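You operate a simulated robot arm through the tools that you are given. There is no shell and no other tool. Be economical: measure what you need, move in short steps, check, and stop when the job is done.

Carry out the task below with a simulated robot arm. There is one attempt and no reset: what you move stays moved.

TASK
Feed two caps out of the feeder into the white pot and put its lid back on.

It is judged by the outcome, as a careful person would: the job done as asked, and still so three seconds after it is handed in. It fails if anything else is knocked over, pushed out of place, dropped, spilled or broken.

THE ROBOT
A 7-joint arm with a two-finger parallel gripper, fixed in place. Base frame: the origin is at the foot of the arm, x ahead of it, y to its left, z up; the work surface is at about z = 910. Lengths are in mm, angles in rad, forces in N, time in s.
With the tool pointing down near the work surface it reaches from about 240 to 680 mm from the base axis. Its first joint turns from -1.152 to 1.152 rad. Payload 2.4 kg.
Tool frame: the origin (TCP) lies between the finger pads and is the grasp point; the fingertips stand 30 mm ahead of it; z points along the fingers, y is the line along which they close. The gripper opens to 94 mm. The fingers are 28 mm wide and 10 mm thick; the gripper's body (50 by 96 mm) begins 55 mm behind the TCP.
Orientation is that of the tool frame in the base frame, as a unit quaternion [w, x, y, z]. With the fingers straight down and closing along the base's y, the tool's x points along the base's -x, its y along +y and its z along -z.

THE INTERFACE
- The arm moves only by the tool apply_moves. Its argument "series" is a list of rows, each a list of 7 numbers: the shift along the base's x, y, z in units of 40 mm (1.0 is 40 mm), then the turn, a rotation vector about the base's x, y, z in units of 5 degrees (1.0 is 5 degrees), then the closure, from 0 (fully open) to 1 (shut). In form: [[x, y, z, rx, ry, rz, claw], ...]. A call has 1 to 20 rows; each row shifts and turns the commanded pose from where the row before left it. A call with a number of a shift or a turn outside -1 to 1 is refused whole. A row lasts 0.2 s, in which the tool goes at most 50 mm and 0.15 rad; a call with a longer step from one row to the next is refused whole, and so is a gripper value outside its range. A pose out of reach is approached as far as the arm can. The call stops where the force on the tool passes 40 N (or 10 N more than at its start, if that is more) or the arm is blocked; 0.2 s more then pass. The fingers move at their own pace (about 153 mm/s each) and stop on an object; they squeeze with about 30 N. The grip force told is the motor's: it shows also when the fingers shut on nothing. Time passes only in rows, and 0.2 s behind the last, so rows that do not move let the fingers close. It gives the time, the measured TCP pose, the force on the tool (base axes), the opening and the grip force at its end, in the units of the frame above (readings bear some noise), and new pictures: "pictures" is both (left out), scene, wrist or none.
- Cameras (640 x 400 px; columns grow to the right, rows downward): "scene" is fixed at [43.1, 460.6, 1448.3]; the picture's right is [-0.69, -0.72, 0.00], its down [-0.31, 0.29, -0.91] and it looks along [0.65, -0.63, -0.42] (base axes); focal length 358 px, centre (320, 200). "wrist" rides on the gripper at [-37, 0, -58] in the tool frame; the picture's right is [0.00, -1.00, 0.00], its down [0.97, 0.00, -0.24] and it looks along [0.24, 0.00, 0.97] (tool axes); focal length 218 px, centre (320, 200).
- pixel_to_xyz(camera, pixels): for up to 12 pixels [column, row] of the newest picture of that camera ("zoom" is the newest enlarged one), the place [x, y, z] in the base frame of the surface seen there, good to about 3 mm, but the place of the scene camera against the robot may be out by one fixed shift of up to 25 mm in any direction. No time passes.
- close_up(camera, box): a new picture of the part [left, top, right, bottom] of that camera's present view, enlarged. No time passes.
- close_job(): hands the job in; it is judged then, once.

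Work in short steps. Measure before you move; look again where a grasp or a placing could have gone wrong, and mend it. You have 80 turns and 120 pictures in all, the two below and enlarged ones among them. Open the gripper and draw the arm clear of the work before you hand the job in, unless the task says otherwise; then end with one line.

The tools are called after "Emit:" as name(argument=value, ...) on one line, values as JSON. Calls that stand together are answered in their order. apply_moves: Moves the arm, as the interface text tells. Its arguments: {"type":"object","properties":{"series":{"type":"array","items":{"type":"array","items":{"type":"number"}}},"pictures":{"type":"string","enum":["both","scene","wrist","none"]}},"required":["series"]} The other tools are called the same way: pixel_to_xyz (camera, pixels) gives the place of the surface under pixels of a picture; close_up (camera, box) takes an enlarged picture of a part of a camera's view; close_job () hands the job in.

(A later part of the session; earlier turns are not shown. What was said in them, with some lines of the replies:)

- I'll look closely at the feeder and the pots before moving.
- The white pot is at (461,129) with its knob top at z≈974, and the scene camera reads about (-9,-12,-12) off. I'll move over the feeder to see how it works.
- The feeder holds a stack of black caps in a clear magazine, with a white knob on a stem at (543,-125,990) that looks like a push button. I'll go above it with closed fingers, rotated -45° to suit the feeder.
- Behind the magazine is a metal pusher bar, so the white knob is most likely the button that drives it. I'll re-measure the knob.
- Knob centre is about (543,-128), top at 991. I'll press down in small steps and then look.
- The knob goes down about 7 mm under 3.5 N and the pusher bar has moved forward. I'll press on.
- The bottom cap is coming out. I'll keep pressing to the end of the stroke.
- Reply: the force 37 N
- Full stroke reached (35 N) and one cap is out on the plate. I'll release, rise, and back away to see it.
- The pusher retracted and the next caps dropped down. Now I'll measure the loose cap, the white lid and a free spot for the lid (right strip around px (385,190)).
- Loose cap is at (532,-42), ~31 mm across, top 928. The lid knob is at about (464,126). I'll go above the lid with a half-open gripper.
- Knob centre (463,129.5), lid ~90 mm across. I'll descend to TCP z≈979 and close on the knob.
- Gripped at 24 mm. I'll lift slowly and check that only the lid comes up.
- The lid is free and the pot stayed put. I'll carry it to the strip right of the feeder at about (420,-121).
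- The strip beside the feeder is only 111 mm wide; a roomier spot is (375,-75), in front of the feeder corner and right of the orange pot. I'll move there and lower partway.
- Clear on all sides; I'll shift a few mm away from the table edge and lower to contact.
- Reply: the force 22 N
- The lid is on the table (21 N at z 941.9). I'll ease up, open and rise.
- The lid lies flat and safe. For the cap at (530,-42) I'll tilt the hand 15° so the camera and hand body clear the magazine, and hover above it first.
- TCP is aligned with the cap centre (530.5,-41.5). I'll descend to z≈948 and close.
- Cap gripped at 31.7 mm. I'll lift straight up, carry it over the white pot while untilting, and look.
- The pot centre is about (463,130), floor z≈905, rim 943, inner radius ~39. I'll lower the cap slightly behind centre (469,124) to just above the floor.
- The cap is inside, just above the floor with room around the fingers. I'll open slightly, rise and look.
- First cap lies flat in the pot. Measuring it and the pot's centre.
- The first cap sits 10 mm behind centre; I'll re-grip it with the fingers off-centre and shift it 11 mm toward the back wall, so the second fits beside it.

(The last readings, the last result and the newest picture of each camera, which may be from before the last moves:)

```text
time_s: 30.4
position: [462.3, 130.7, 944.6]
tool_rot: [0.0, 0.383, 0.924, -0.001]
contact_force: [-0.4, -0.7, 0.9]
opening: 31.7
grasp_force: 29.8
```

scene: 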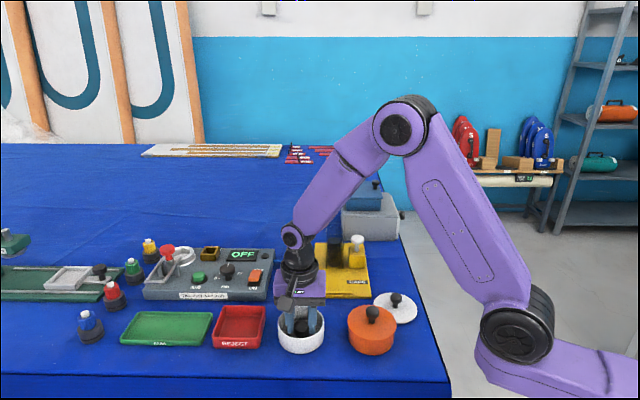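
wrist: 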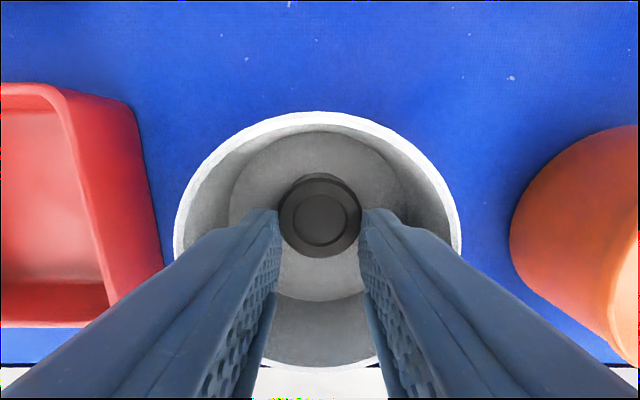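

Gripped off-centre; lift 2 mm, shift 11 mm backward, set down, release and rise.

Emit:
apply_moves(series=[[0, 0, 0.05, 0, 0, 0, 1], [0.1, -0.1, 0, 0, 0, 0, 1], [0.1, -0.1, 0, 0, 0, 0, 1], [0, 0, 0, 0, 0, 0, 1], [0, 0, -0.04, 0, 0, 0, 1], [0, 0, 0, 0, 0, 0, 0.63], [0, 0, 0, 0, 0, 0, 0.63], [0, 0, 0.6, 0, 0, 0, 0.63], [0, 0, 0.8, 0, 0, 0, 0.63], [0, 0, 0.9, 0, 0, 0, 0.63], [0, 0, 0.9, 0, 0, 0, 0.63]])

Emit:
pixel_to_xyz(camera="wrist", pixels=[[320, 176], [320, 222], [319, 154], [319, 245]])

Emit:
close_up(camera="wrist", box=[240, 130, 400, 270])

```text
time_s: 32.8
position: [471.5, 120.3, 1073.1]
tool_rot: [0.0, 0.383, 0.924, 0.0]
contact_force: [0.0, -0.8, -1.2]
opening: 34.9
grasp_force: 0.1
```

scene: 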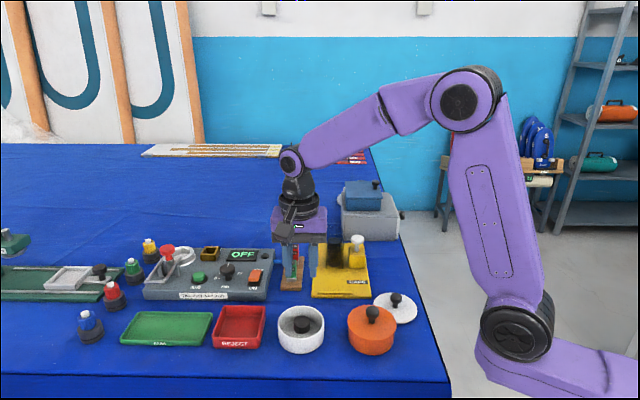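
wrist: 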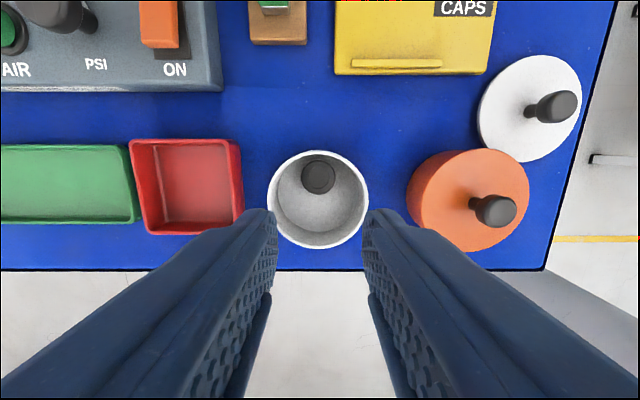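

```text
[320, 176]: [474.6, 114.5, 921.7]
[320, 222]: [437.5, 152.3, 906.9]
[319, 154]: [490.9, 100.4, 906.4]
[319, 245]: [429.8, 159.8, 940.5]
```

```text
2.86 times, centred on (320, 200) of wrist
```

zoom: 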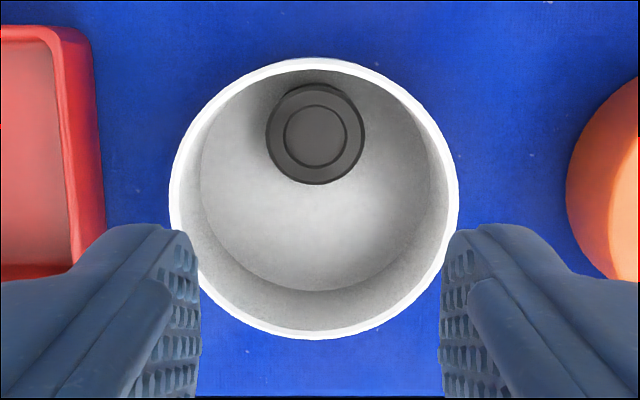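

Plenty of room now. Back to the feeder button with closed fingers for the second cap.

Emit:
apply_moves(series=[[0.255, -0.887, 0, 0, 0, 0, 1], [0.255, -0.887, 0, 0, 0, 0, 1], [0.255, -0.887, 0, 0, 0, 0, 1], [0.255, -0.887, 0, 0, 0, 0, 1], [0.255, -0.887, 0, 0, 0, 0, 1], [0.255, -0.887, 0, 0, 0, 0, 1], [0.255, -0.887, 0, 0, 0, 0, 1], [0, 0, -0.5, 0, 0, 0, 1], [0, 0, -0.3, 0, 0, 0, 1], [0, 0, 0, 0, 0, 0, 1]])

```text
time_s: 35.0
position: [541.0, -127.5, 1041.7]
tool_rot: [-0.001, 0.382, 0.924, 0.0]
contact_force: [-0.6, 1.2, -0.6]
opening: 0.1
grasp_force: 30.2
```

scene: 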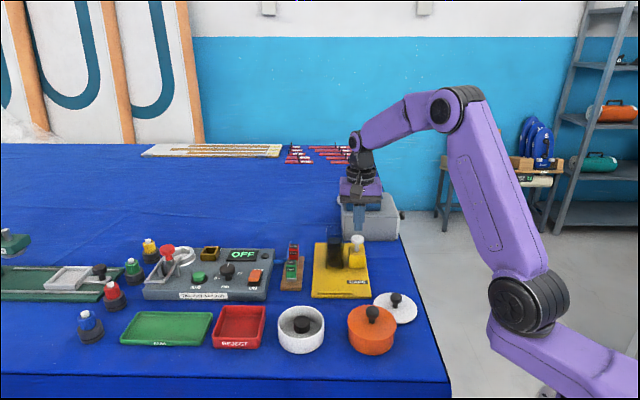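
wrist: 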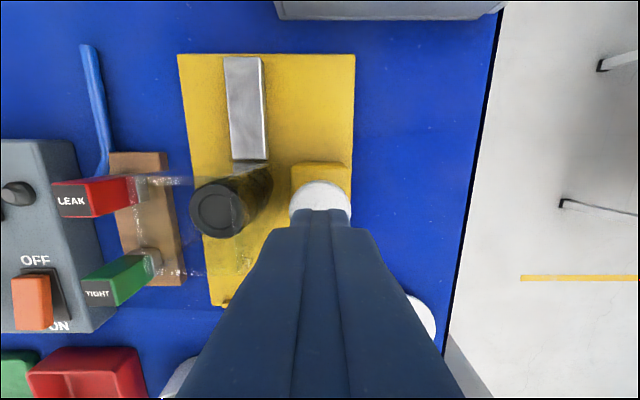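

Aligned above the button as before; pressing slowly to the stop, then releasing.

Emit:
apply_moves(series=[[0.02, 0, -0.4, 0, 0, 0, 1], [0, 0, -0.1, 0, 0, 0, 1], [0, 0, -0.1, 0, 0, 0, 1], [0, 0, -0.1, 0, 0, 0, 1], [0, 0, -0.1, 0, 0, 0, 1], [0, 0, -0.1, 0, 0, 0, 1], [0, 0, -0.1, 0, 0, 0, 1], [0, 0, -0.1, 0, 0, 0, 1], [0, 0, -0.08, 0, 0, 0, 1]], pictures="none")

Emit:
close_up(camera="scene", box=[290, 220, 390, 310])

```text
time_s: 37.0
position: [542.7, -127.3, 993.6]
tool_rot: [0.001, 0.383, 0.924, 0.0]
contact_force: [-1.6, -0.3, 9.0]
opening: 0.0
grasp_force: 30.6
```

```text
4.44 times, centred on (340, 265) of scene
```

zoom: 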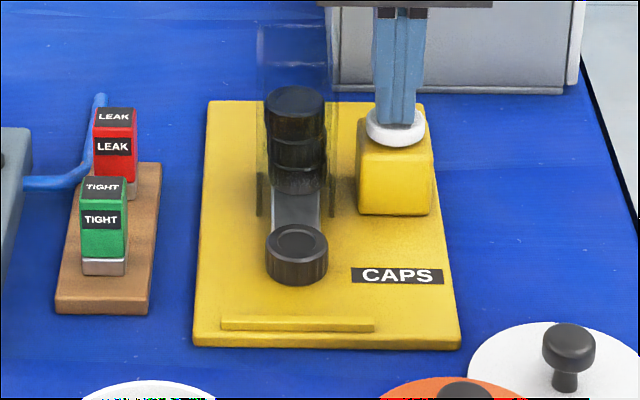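

Second cap is out. Release, rise, then move to the tilted hover above it.

Emit:
apply_moves(series=[[0, 0, 0.3, 0, 0, 0, 1], [0, 0, 0.6, 0, 0, 0, 1], [0, 0, 0.8, 0, 0, 0, 1], [0, 0, 0.7, 0, 0, 0, 1], [-0.35, 0.35, 0, -0.707, -0.707, 0, 1], [-0.35, 0.4, 0, -0.707, -0.707, 0, 1], [0, 0.75, 0, -0.707, -0.707, 0, 0.4], [0.25, 0.75, 0, 0, 0, 0, 0.4], [0, 0, -0.9, 0, 0, 0, 0.4], [0, 0, -1, 0, 0, 0, 0.4], [0, 0, 0, 0, 0, 0, 0.4]])

Emit:
close_up(camera="scene", box=[280, 200, 400, 310])

```text
time_s: 39.4
position: [524.0, -35.6, 1016.0]
tool_rot: [0.121, 0.379, 0.916, -0.049]
contact_force: [0.1, 0.4, 0.0]
opening: 56.5
grasp_force: 0.1
```

scene: 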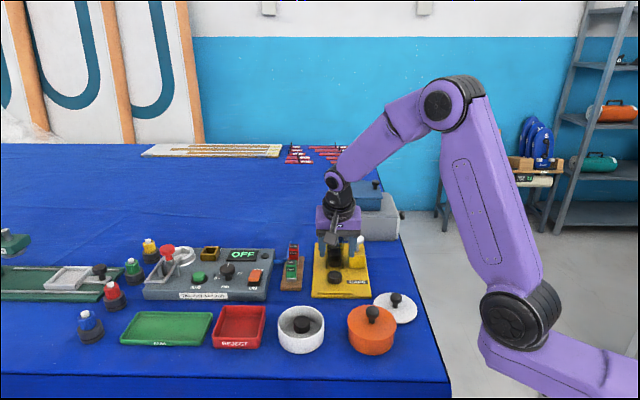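
wrist: 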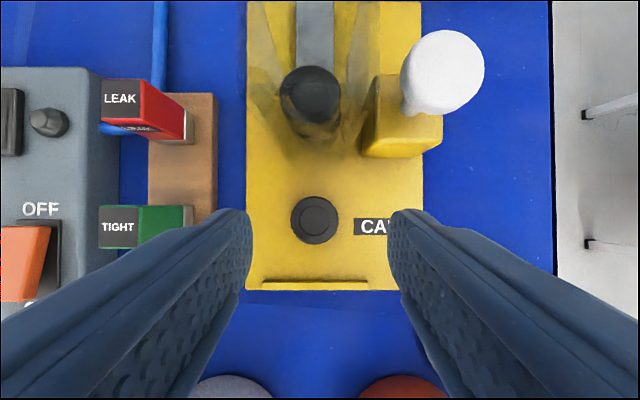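

```text
3.64 times, centred on (340, 255) of scene
```

zoom: 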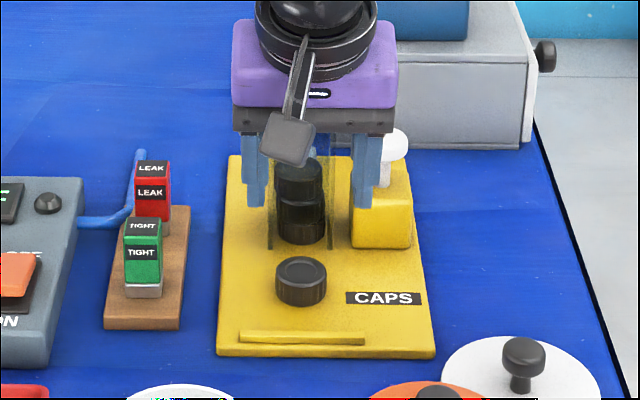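

Emit:
pixel_to_xyz(camera="wrist", pixels=[[315, 221], [292, 221], [338, 221], [315, 200], [315, 242]])

```text
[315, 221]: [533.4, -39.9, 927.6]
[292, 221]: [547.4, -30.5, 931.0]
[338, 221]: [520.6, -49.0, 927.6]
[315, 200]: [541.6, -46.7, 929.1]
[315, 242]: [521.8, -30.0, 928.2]
```

Cap 2 centre ≈ (532,-39). Small shift, descend and grip.

Emit:
apply_moves(series=[[0.06, 0.05, -0.6, 0, 0, 0, 0.4], [0, 0, -0.6, 0, 0, 0, 0.4], [0, 0, -0.5, 0, 0, 0, 0.4], [0, 0, 0, 0, 0, 0, 0.4], [0, 0, 0, 0, 0, 0, 1], [0, 0, 0, 0, 0, 0, 1]], pictures="wrist")

```text
time_s: 40.8
position: [527.2, -35.2, 946.5]
tool_rot: [0.121, 0.379, 0.916, -0.049]
contact_force: [0.0, -0.4, 0.2]
opening: 31.4
grasp_force: 29.9
```

wrist: 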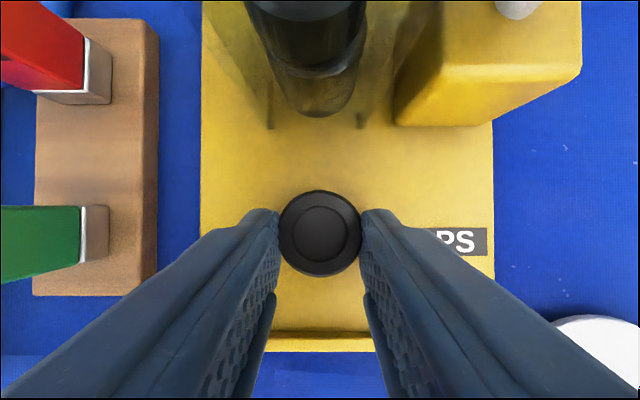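

Gripped, but for the pot I want the fingers farther back on the cap; I'll re-grip 8 mm toward the back.

Emit:
apply_moves(series=[[0, 0, 0, 0, 0, 0, 0.5], [0, 0, 0, 0, 0, 0, 0.5], [0.07, -0.07, 0, 0, 0, 0, 0.5], [0.07, -0.07, 0, 0, 0, 0, 0.5], [0, 0, 0, 0, 0, 0, 1], [0, 0, 0, 0, 0, 0, 1]], pictures="wrist")

```text
time_s: 42.2
position: [533.2, -40.6, 946.6]
tool_rot: [0.12, 0.379, 0.916, -0.05]
contact_force: [-0.5, -0.1, -0.5]
opening: 31.7
grasp_force: 29.8
```

wrist: 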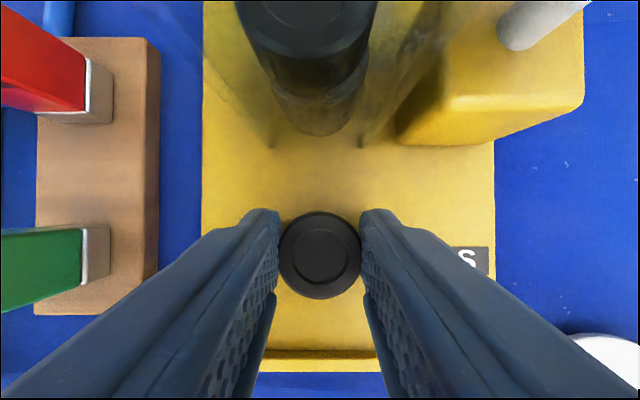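

Good offset grip. Lift, untilt and carry over the pot, aiming the cap at the front half.

Emit:
apply_moves(series=[[0, 0, 0.4, 0, 0, 0, 1], [0, 0, 0.8, 0, 0, 0, 1], [0, 0, 0.8, 0, 0, 0, 1], [0, 0, 0.6, 0, 0, 0, 1], [-0.378, 0.882, 0, 0.707, 0.707, 0, 1], [-0.378, 0.882, 0, 0.707, 0.707, 0, 1], [-0.378, 0.882, 0, 0.707, 0.707, 0, 1], [-0.378, 0.882, 0, 0, 0, 0, 1], [-0.378, 0.882, 0, 0, 0, 0, 1], [0, 0, 0, 0, 0, 0, 1]])

```text
time_s: 44.4
position: [456.5, 136.8, 1048.9]
tool_rot: [0.0, 0.382, 0.924, 0.0]
contact_force: [-0.1, 0.5, -0.2]
opening: 31.6
grasp_force: 30.1
```

scene: 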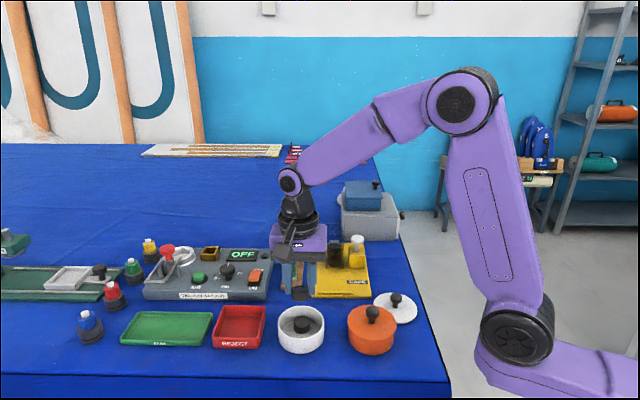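
wrist: 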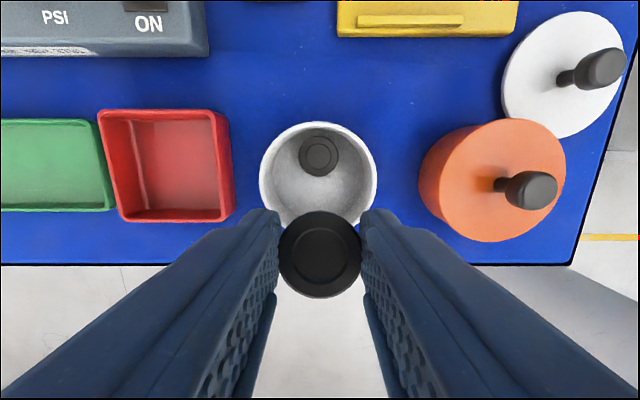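

Emit:
apply_moves(series=[[0.02, -0.02, -0.8, 0, 0, 0, 1], [0, 0, -0.75, 0, 0, 0, 1], [0, 0, 0, 0, 0, 0, 1]], pictures="wrist")

Emit:
close_up(camera="scene", box=[260, 270, 350, 360])

```text
time_s: 45.2
position: [455.8, 135.6, 988.9]
tool_rot: [0.0, 0.382, 0.924, 0.0]
contact_force: [0.1, 0.0, -0.7]
opening: 31.8
grasp_force: 30.4
```

wrist: 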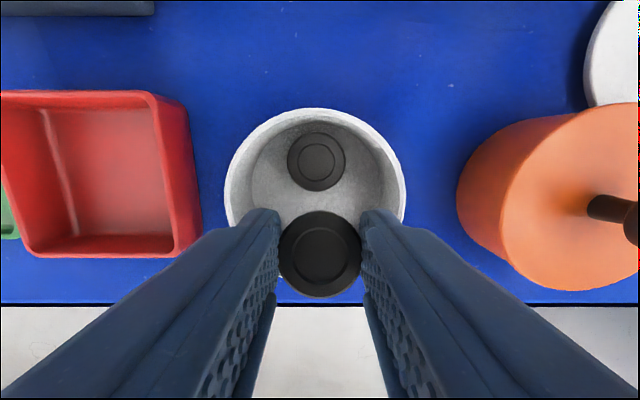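

```text
4.44 times, centred on (305, 315) of scene
```

zoom: 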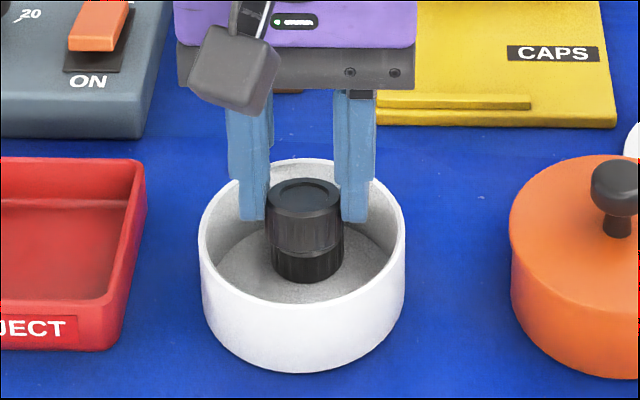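

Emit:
pixel_to_xyz(camera="wrist", pixels=[[320, 252], [320, 213], [320, 294], [316, 160], [316, 134], [316, 190], [316, 112]])

```text
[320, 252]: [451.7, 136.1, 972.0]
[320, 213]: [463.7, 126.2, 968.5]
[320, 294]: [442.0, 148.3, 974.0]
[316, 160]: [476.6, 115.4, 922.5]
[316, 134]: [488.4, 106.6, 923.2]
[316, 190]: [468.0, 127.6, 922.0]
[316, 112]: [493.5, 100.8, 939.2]
```

Gap to the first cap is ~2 mm; I'll shift 3 mm frontwards, then lower to just above the floor.

Emit:
apply_moves(series=[[-0.055, 0.055, 0, 0, 0, 0, 1], [0, 0, -0.4, 0, 0, 0, 1], [0, 0, -0.3, 0, 0, 0, 1], [0, 0, -0.2, 0, 0, 0, 1], [0, 0, -0.1, 0, 0, 0, 1], [0, 0, 0, 0, 0, 0, 1]], pictures="wrist")

Emit:
close_up(camera="scene", box=[260, 270, 350, 360])

```text
time_s: 46.6
position: [455.5, 138.5, 947.9]
tool_rot: [0.0, 0.383, 0.924, -0.001]
contact_force: [0.2, 0.1, 0.5]
opening: 31.5
grasp_force: 29.9
```

wrist: 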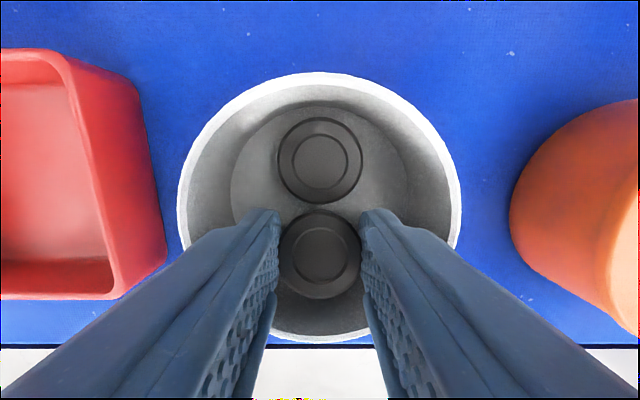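

```text
4.44 times, centred on (305, 315) of scene
```

zoom: 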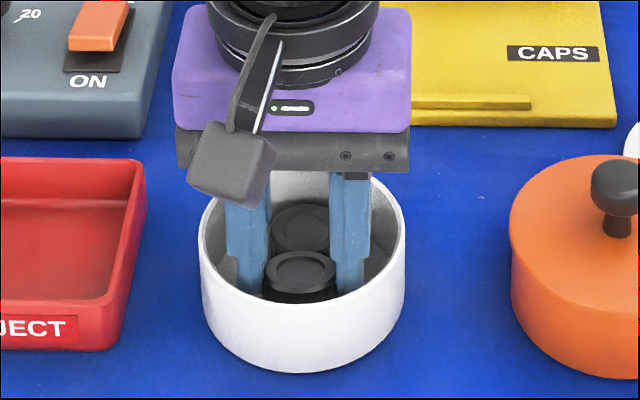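

Side by side near the floor, no contact force. Lower 2 mm, release and rise.

Emit:
apply_moves(series=[[0, 0, -0.05, 0, 0, 0, 1], [0, 0, 0, 0, 0, 0, 0.63], [0, 0, 0, 0, 0, 0, 0.63], [0, 0, 0.6, 0, 0, 0, 0.63], [0, 0, 0.8, 0, 0, 0, 0.63], [0, 0, 0.9, 0, 0, 0, 0.63], [0, 0, 0.9, 0, 0, 0, 0.63]], pictures="wrist")

Emit:
close_up(camera="scene", box=[260, 270, 350, 360])

Emit:
pixel_to_xyz(camera="wrist", pixels=[[319, 145], [319, 235], [272, 188], [366, 188]])

```text
time_s: 48.2
position: [456.1, 137.4, 1075.1]
tool_rot: [0.0, 0.383, 0.924, -0.001]
contact_force: [-0.1, -0.1, 0.4]
opening: 34.8
grasp_force: 0.0
```

wrist: 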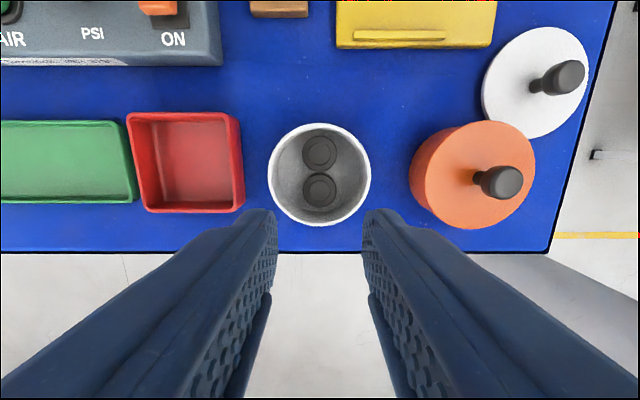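

```text
4.44 times, centred on (305, 315) of scene
```

zoom: 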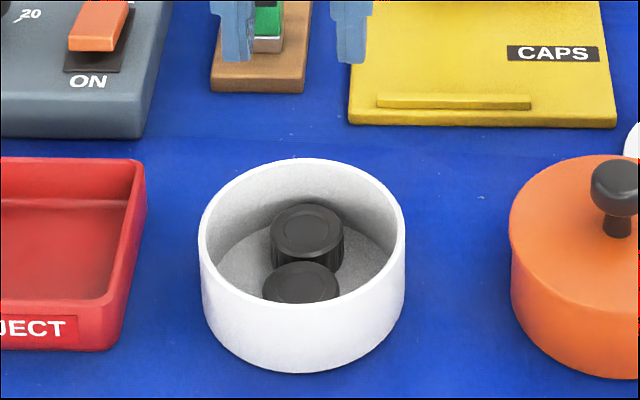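

```text
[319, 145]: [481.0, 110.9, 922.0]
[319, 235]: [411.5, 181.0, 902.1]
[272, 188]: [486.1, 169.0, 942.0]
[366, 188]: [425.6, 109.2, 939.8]
```

Both caps lie flat side by side. Checking the pot rim precisely for the lid.

Emit:
pixel_to_xyz(camera="wrist", pixels=[[319, 126], [319, 223], [270, 173], [369, 173], [284, 138], [355, 138], [284, 210], [355, 210]])

```text
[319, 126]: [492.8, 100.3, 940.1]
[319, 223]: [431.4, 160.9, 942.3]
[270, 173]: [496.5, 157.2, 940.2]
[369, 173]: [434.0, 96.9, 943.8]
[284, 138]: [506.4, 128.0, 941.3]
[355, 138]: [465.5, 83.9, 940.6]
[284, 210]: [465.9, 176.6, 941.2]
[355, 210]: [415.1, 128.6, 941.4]
```

Pot centre averages (463.5,129), unchanged. Now fetch the lid at (378,-71).

Emit:
apply_moves(series=[[-0.324, -0.867, 0, 0, 0, 0, 0.4], [-0.324, -0.867, 0, 0, 0, 0, 0.4], [-0.324, -0.867, 0, 0, 0, 0, 0.4], [-0.324, -0.867, 0, 0, 0, 0, 0.4], [-0.324, -0.867, 0, 0, 0, 0, 0.4], [-0.324, -0.867, 0, 0, 0, 0, 0.4], [0, 0, -0.9, 0, 0, 0, 0.4], [0, 0, -0.9, 0, 0, 0, 0.4], [0, 0, 0, 0, 0, 0, 0.4]], pictures="wrist")

Emit:
pixel_to_xyz(camera="wrist", pixels=[[316, 214]])

```text
time_s: 50.2
position: [375.2, -69.7, 1001.6]
tool_rot: [0.0, 0.383, 0.924, 0.0]
contact_force: [-0.5, 0.3, 0.4]
opening: 56.0
grasp_force: 0.1
```

wrist: 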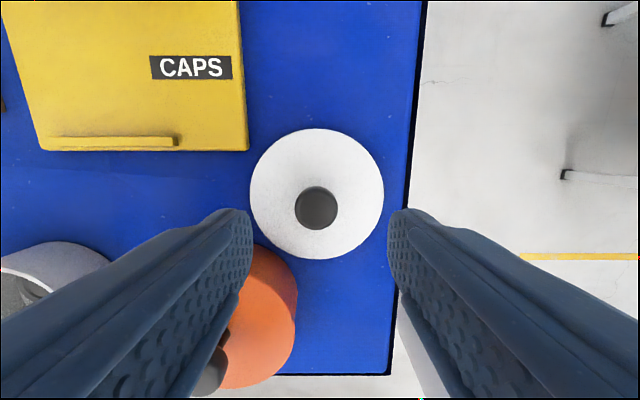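

```text
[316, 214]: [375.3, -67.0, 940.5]
```

Emit:
apply_moves(series=[[0.07, -0.025, -0.6, 0, 0, 0, 0.4], [0, 0, -0.5, 0, 0, 0, 0.4], [0, 0, -0.37, 0, 0, 0, 0.4], [0, 0, 0, 0, 0, 0, 0.4], [0, 0, 0, 0, 0, 0, 1], [0, 0, 0, 0, 0, 0, 1], [0, 0, 0, 0, 0, 0, 1]], pictures="none")

```text
time_s: 51.8
position: [379.4, -71.6, 945.2]
tool_rot: [0.0, 0.382, 0.924, 0.001]
contact_force: [-0.2, -0.5, 0.2]
opening: 23.6
grasp_force: 30.3
```

Knob gripped at 23.6 mm. Lift and carry the lid over the pot.

Emit:
apply_moves(series=[[0, 0, 0.3, 0, 0, 0, 1], [0, 0, 0.7, 0, 0, 0, 1], [0, 0, 0.9, 0, 0, 0, 1], [0, 0, 0.7, 0, 0, 0, 1], [0.3525, 0.8325, 0, 0, 0, 0, 1], [0.3525, 0.8325, 0, 0, 0, 0, 1], [0.3525, 0.8325, 0, 0, 0, 0, 1], [0.3525, 0.8325, 0, 0, 0, 0, 1], [0.3525, 0.8325, 0, 0, 0, 0, 1], [0.3525, 0.8325, 0, 0, 0, 0, 1], [0, 0, -0.7, 0, 0, 0, 1], [0, 0, 0, 0, 0, 0, 1]])

Emit:
close_up(camera="scene", box=[250, 250, 360, 360])

```text
time_s: 54.4
position: [466.2, 128.8, 1019.5]
tool_rot: [0.0, 0.382, 0.924, 0.0]
contact_force: [-0.1, 0.1, -0.2]
opening: 23.8
grasp_force: 29.7
```

scene: 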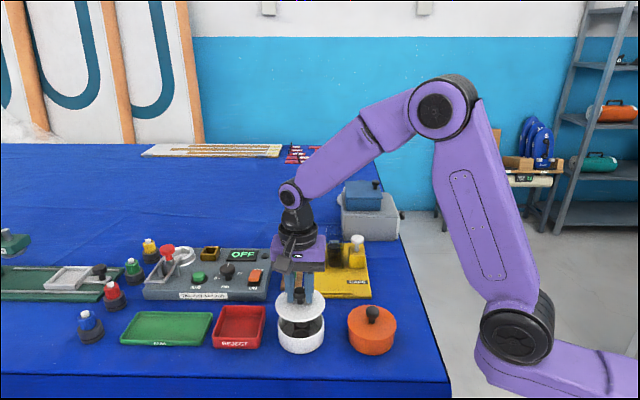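
wrist: 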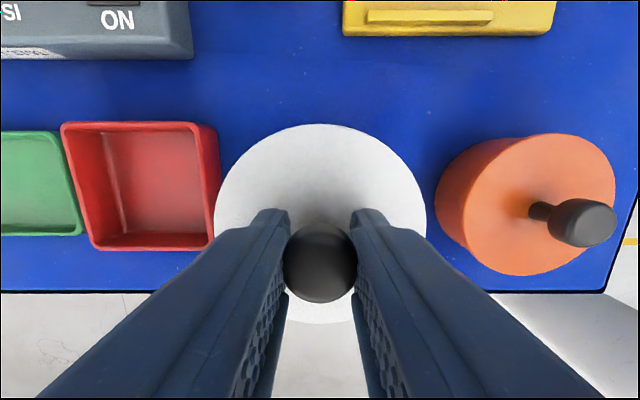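

```text
3.64 times, centred on (305, 305) of scene
```

zoom: 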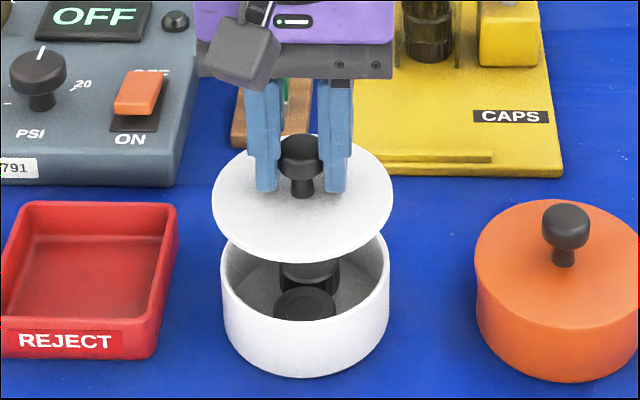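

Emit:
apply_moves(series=[[-0.045, -0.01, -0.4, 0, 0, 0, 1], [0, 0, -0.35, 0, 0, 0, 1], [0, 0, 0, 0, 0, 0, 1]], pictures="wrist")

Emit:
close_up(camera="scene", box=[260, 280, 340, 360])

```text
time_s: 55.2
position: [462.8, 129.4, 988.9]
tool_rot: [0.0, 0.383, 0.924, 0.001]
contact_force: [-0.7, 0.0, -0.7]
opening: 23.9
grasp_force: 30.4
```

wrist: 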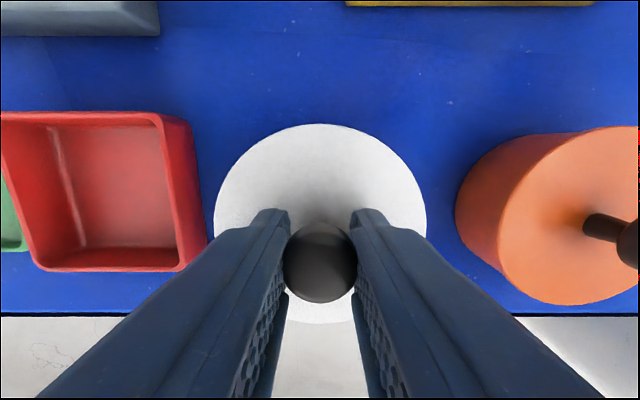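

```text
5.00 times, centred on (300, 320) of scene
```

zoom: 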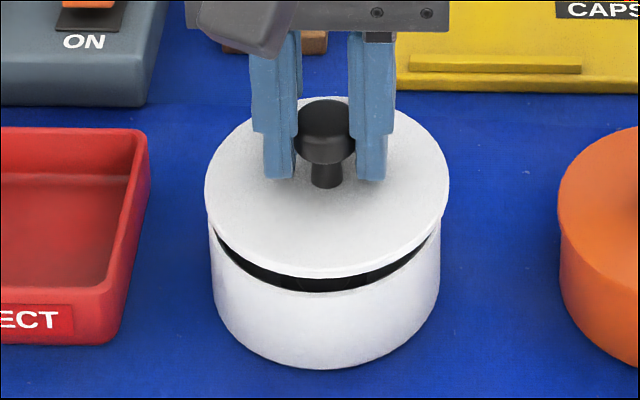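

Lid looks centred over the pot. Lower in small steps to contact.

Emit:
apply_moves(series=[[0.015, -0.015, -0.06, 0, 0, 0, 1], [0, 0, -0.05, 0, 0, 0, 1], [0, 0, -0.05, 0, 0, 0, 1], [0, 0, 0, 0, 0, 0, 1]], pictures="none")

Emit:
close_up(camera="scene", box=[260, 280, 340, 360])

```text
time_s: 56.2
position: [464.8, 127.7, 983.1]
tool_rot: [0.0, 0.383, 0.924, 0.0]
contact_force: [0.3, -0.4, 0.1]
opening: 23.7
grasp_force: 30.1
```

```text
5.00 times, centred on (300, 320) of scene
```

zoom: 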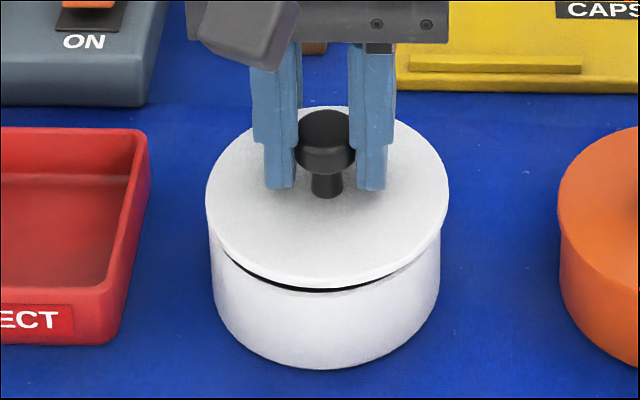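

Emit:
apply_moves(series=[[0, 0, -0.04, 0, 0, 0, 1], [0, 0, -0.03, 0, 0, 0, 1], [0, 0, 0, 0, 0, 0, 1]], pictures="none")

Emit:
close_up(camera="scene", box=[260, 280, 340, 360])

```text
time_s: 57.0
position: [464.0, 128.9, 980.1]
tool_rot: [0.0, 0.383, 0.924, 0.0]
contact_force: [1.7, 1.4, 0.5]
opening: 23.9
grasp_force: 30.2
```

```text
5.00 times, centred on (300, 320) of scene
```

zoom: 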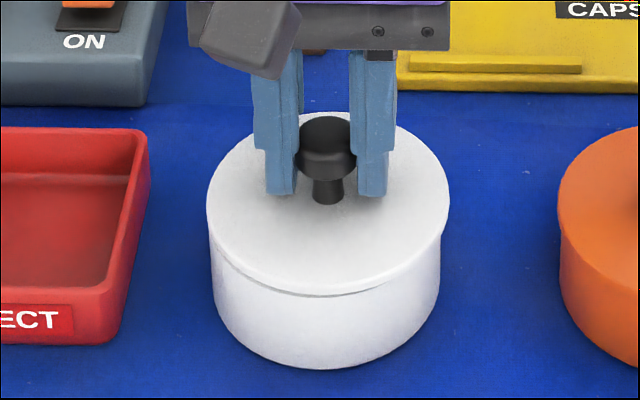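

Emit:
apply_moves(series=[[0, 0, -0.025, 0, 0, 0, 1], [0, 0, -0.025, 0, 0, 0, 1], [0, 0, 0, 0, 0, 0, 1]], pictures="none")

```text
time_s: 57.8
position: [463.7, 128.3, 980.5]
tool_rot: [0.001, 0.383, 0.924, 0.001]
contact_force: [2.7, 5.1, 3.2]
opening: 23.8
grasp_force: 30.1
```

Contact; the lid no longer descends. I'll release gently, rise and inspect the seat.

Emit:
apply_moves(series=[[0, 0, 0, 0, 0, 0, 0.6], [0, 0, 0, 0, 0, 0, 0.4], [0, 0, 0, 0, 0, 0, 0.4], [0, 0, 0.5, 0, 0, 0, 0.4], [0, 0, 0.9, 0, 0, 0, 0.4], [0, 0, 0, 0, 0, 0, 0.4]], pictures="wrist")

Emit:
close_up(camera="scene", box=[260, 290, 360, 370])

Emit:
pixel_to_xyz(camera="wrist", pixels=[[316, 214], [316, 150], [316, 250], [265, 195], [370, 195]])

```text
time_s: 59.2
position: [463.5, 126.4, 1037.4]
tool_rot: [0.0, 0.383, 0.924, 0.0]
contact_force: [-0.1, -0.3, 0.6]
opening: 56.5
grasp_force: 0.1
```

wrist: 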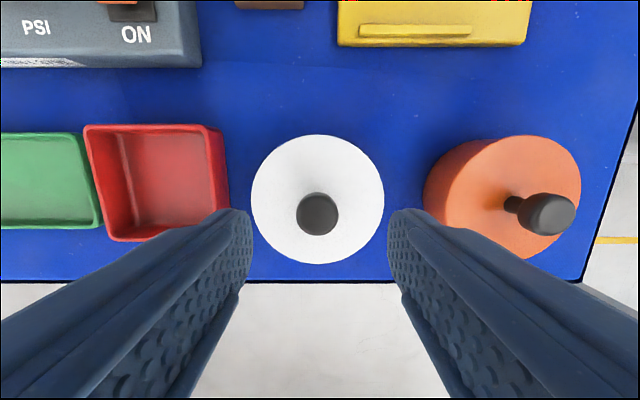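

```text
5.00 times, centred on (310, 330) of scene
```

zoom: 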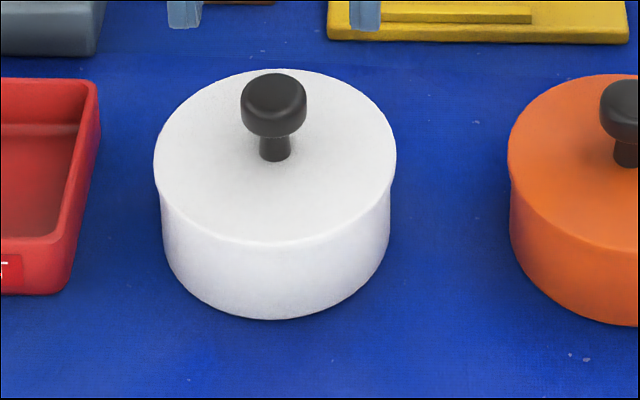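

```text
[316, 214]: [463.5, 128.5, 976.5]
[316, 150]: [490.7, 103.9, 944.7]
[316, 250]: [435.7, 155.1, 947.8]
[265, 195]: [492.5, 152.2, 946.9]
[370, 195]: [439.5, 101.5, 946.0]
```

The lid is seated flat and the view matches the starting one. I'll draw the arm clear and take a final overall look.

Emit:
apply_moves(series=[[0, 0, 0.9, 0, 0, 0, 0.2], [0, 0, 0.9, 0, 0, 0, 0], [0, 0, 0.9, 0, 0, 0, 0], [-0.7, 0, 0.5, 0, 0, 0, 0], [-0.7, 0, 0, 0, 0, 0, 0], [0, 0, 0, 0, 0, 0, 0]])

Emit:
close_up(camera="scene", box=[260, 200, 440, 360])

```text
time_s: 60.6
position: [405.7, 127.5, 1162.7]
tool_rot: [0.001, 0.383, 0.924, 0.0]
contact_force: [0.4, -0.2, 1.1]
opening: 94.0
grasp_force: 0.1
```

scene: 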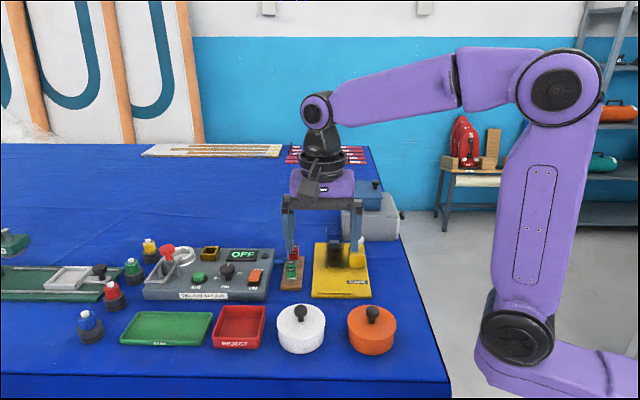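
wrist: 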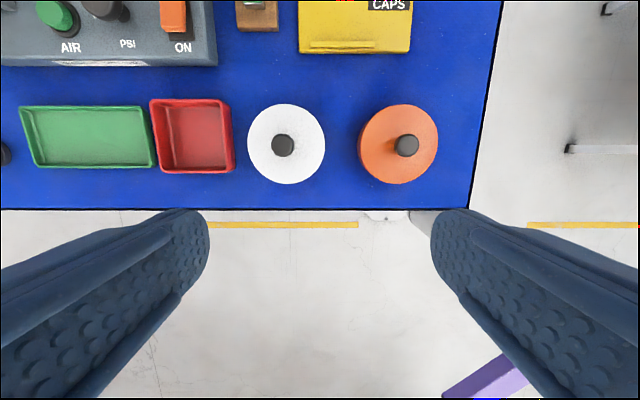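

```text
2.50 times, centred on (350, 280) of scene
```

zoom: 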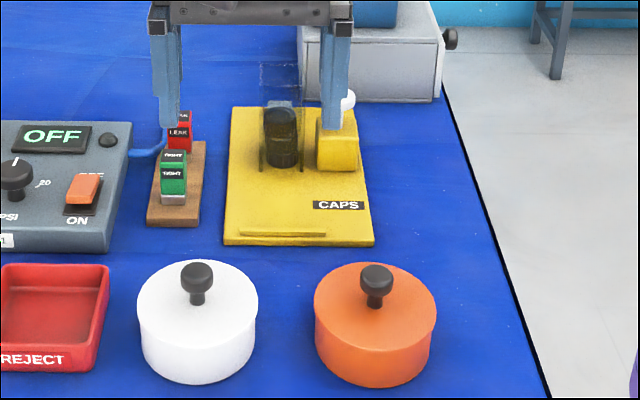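

Everything is in place, the gripper is open and the arm is clear of the work, so I'm handing in.

Emit:
close_job()

```text
The job is handed in.
```

Two caps were fed out of the feeder and now lie side by side in the white pot, with its lid back on; nothing else was seen to move.
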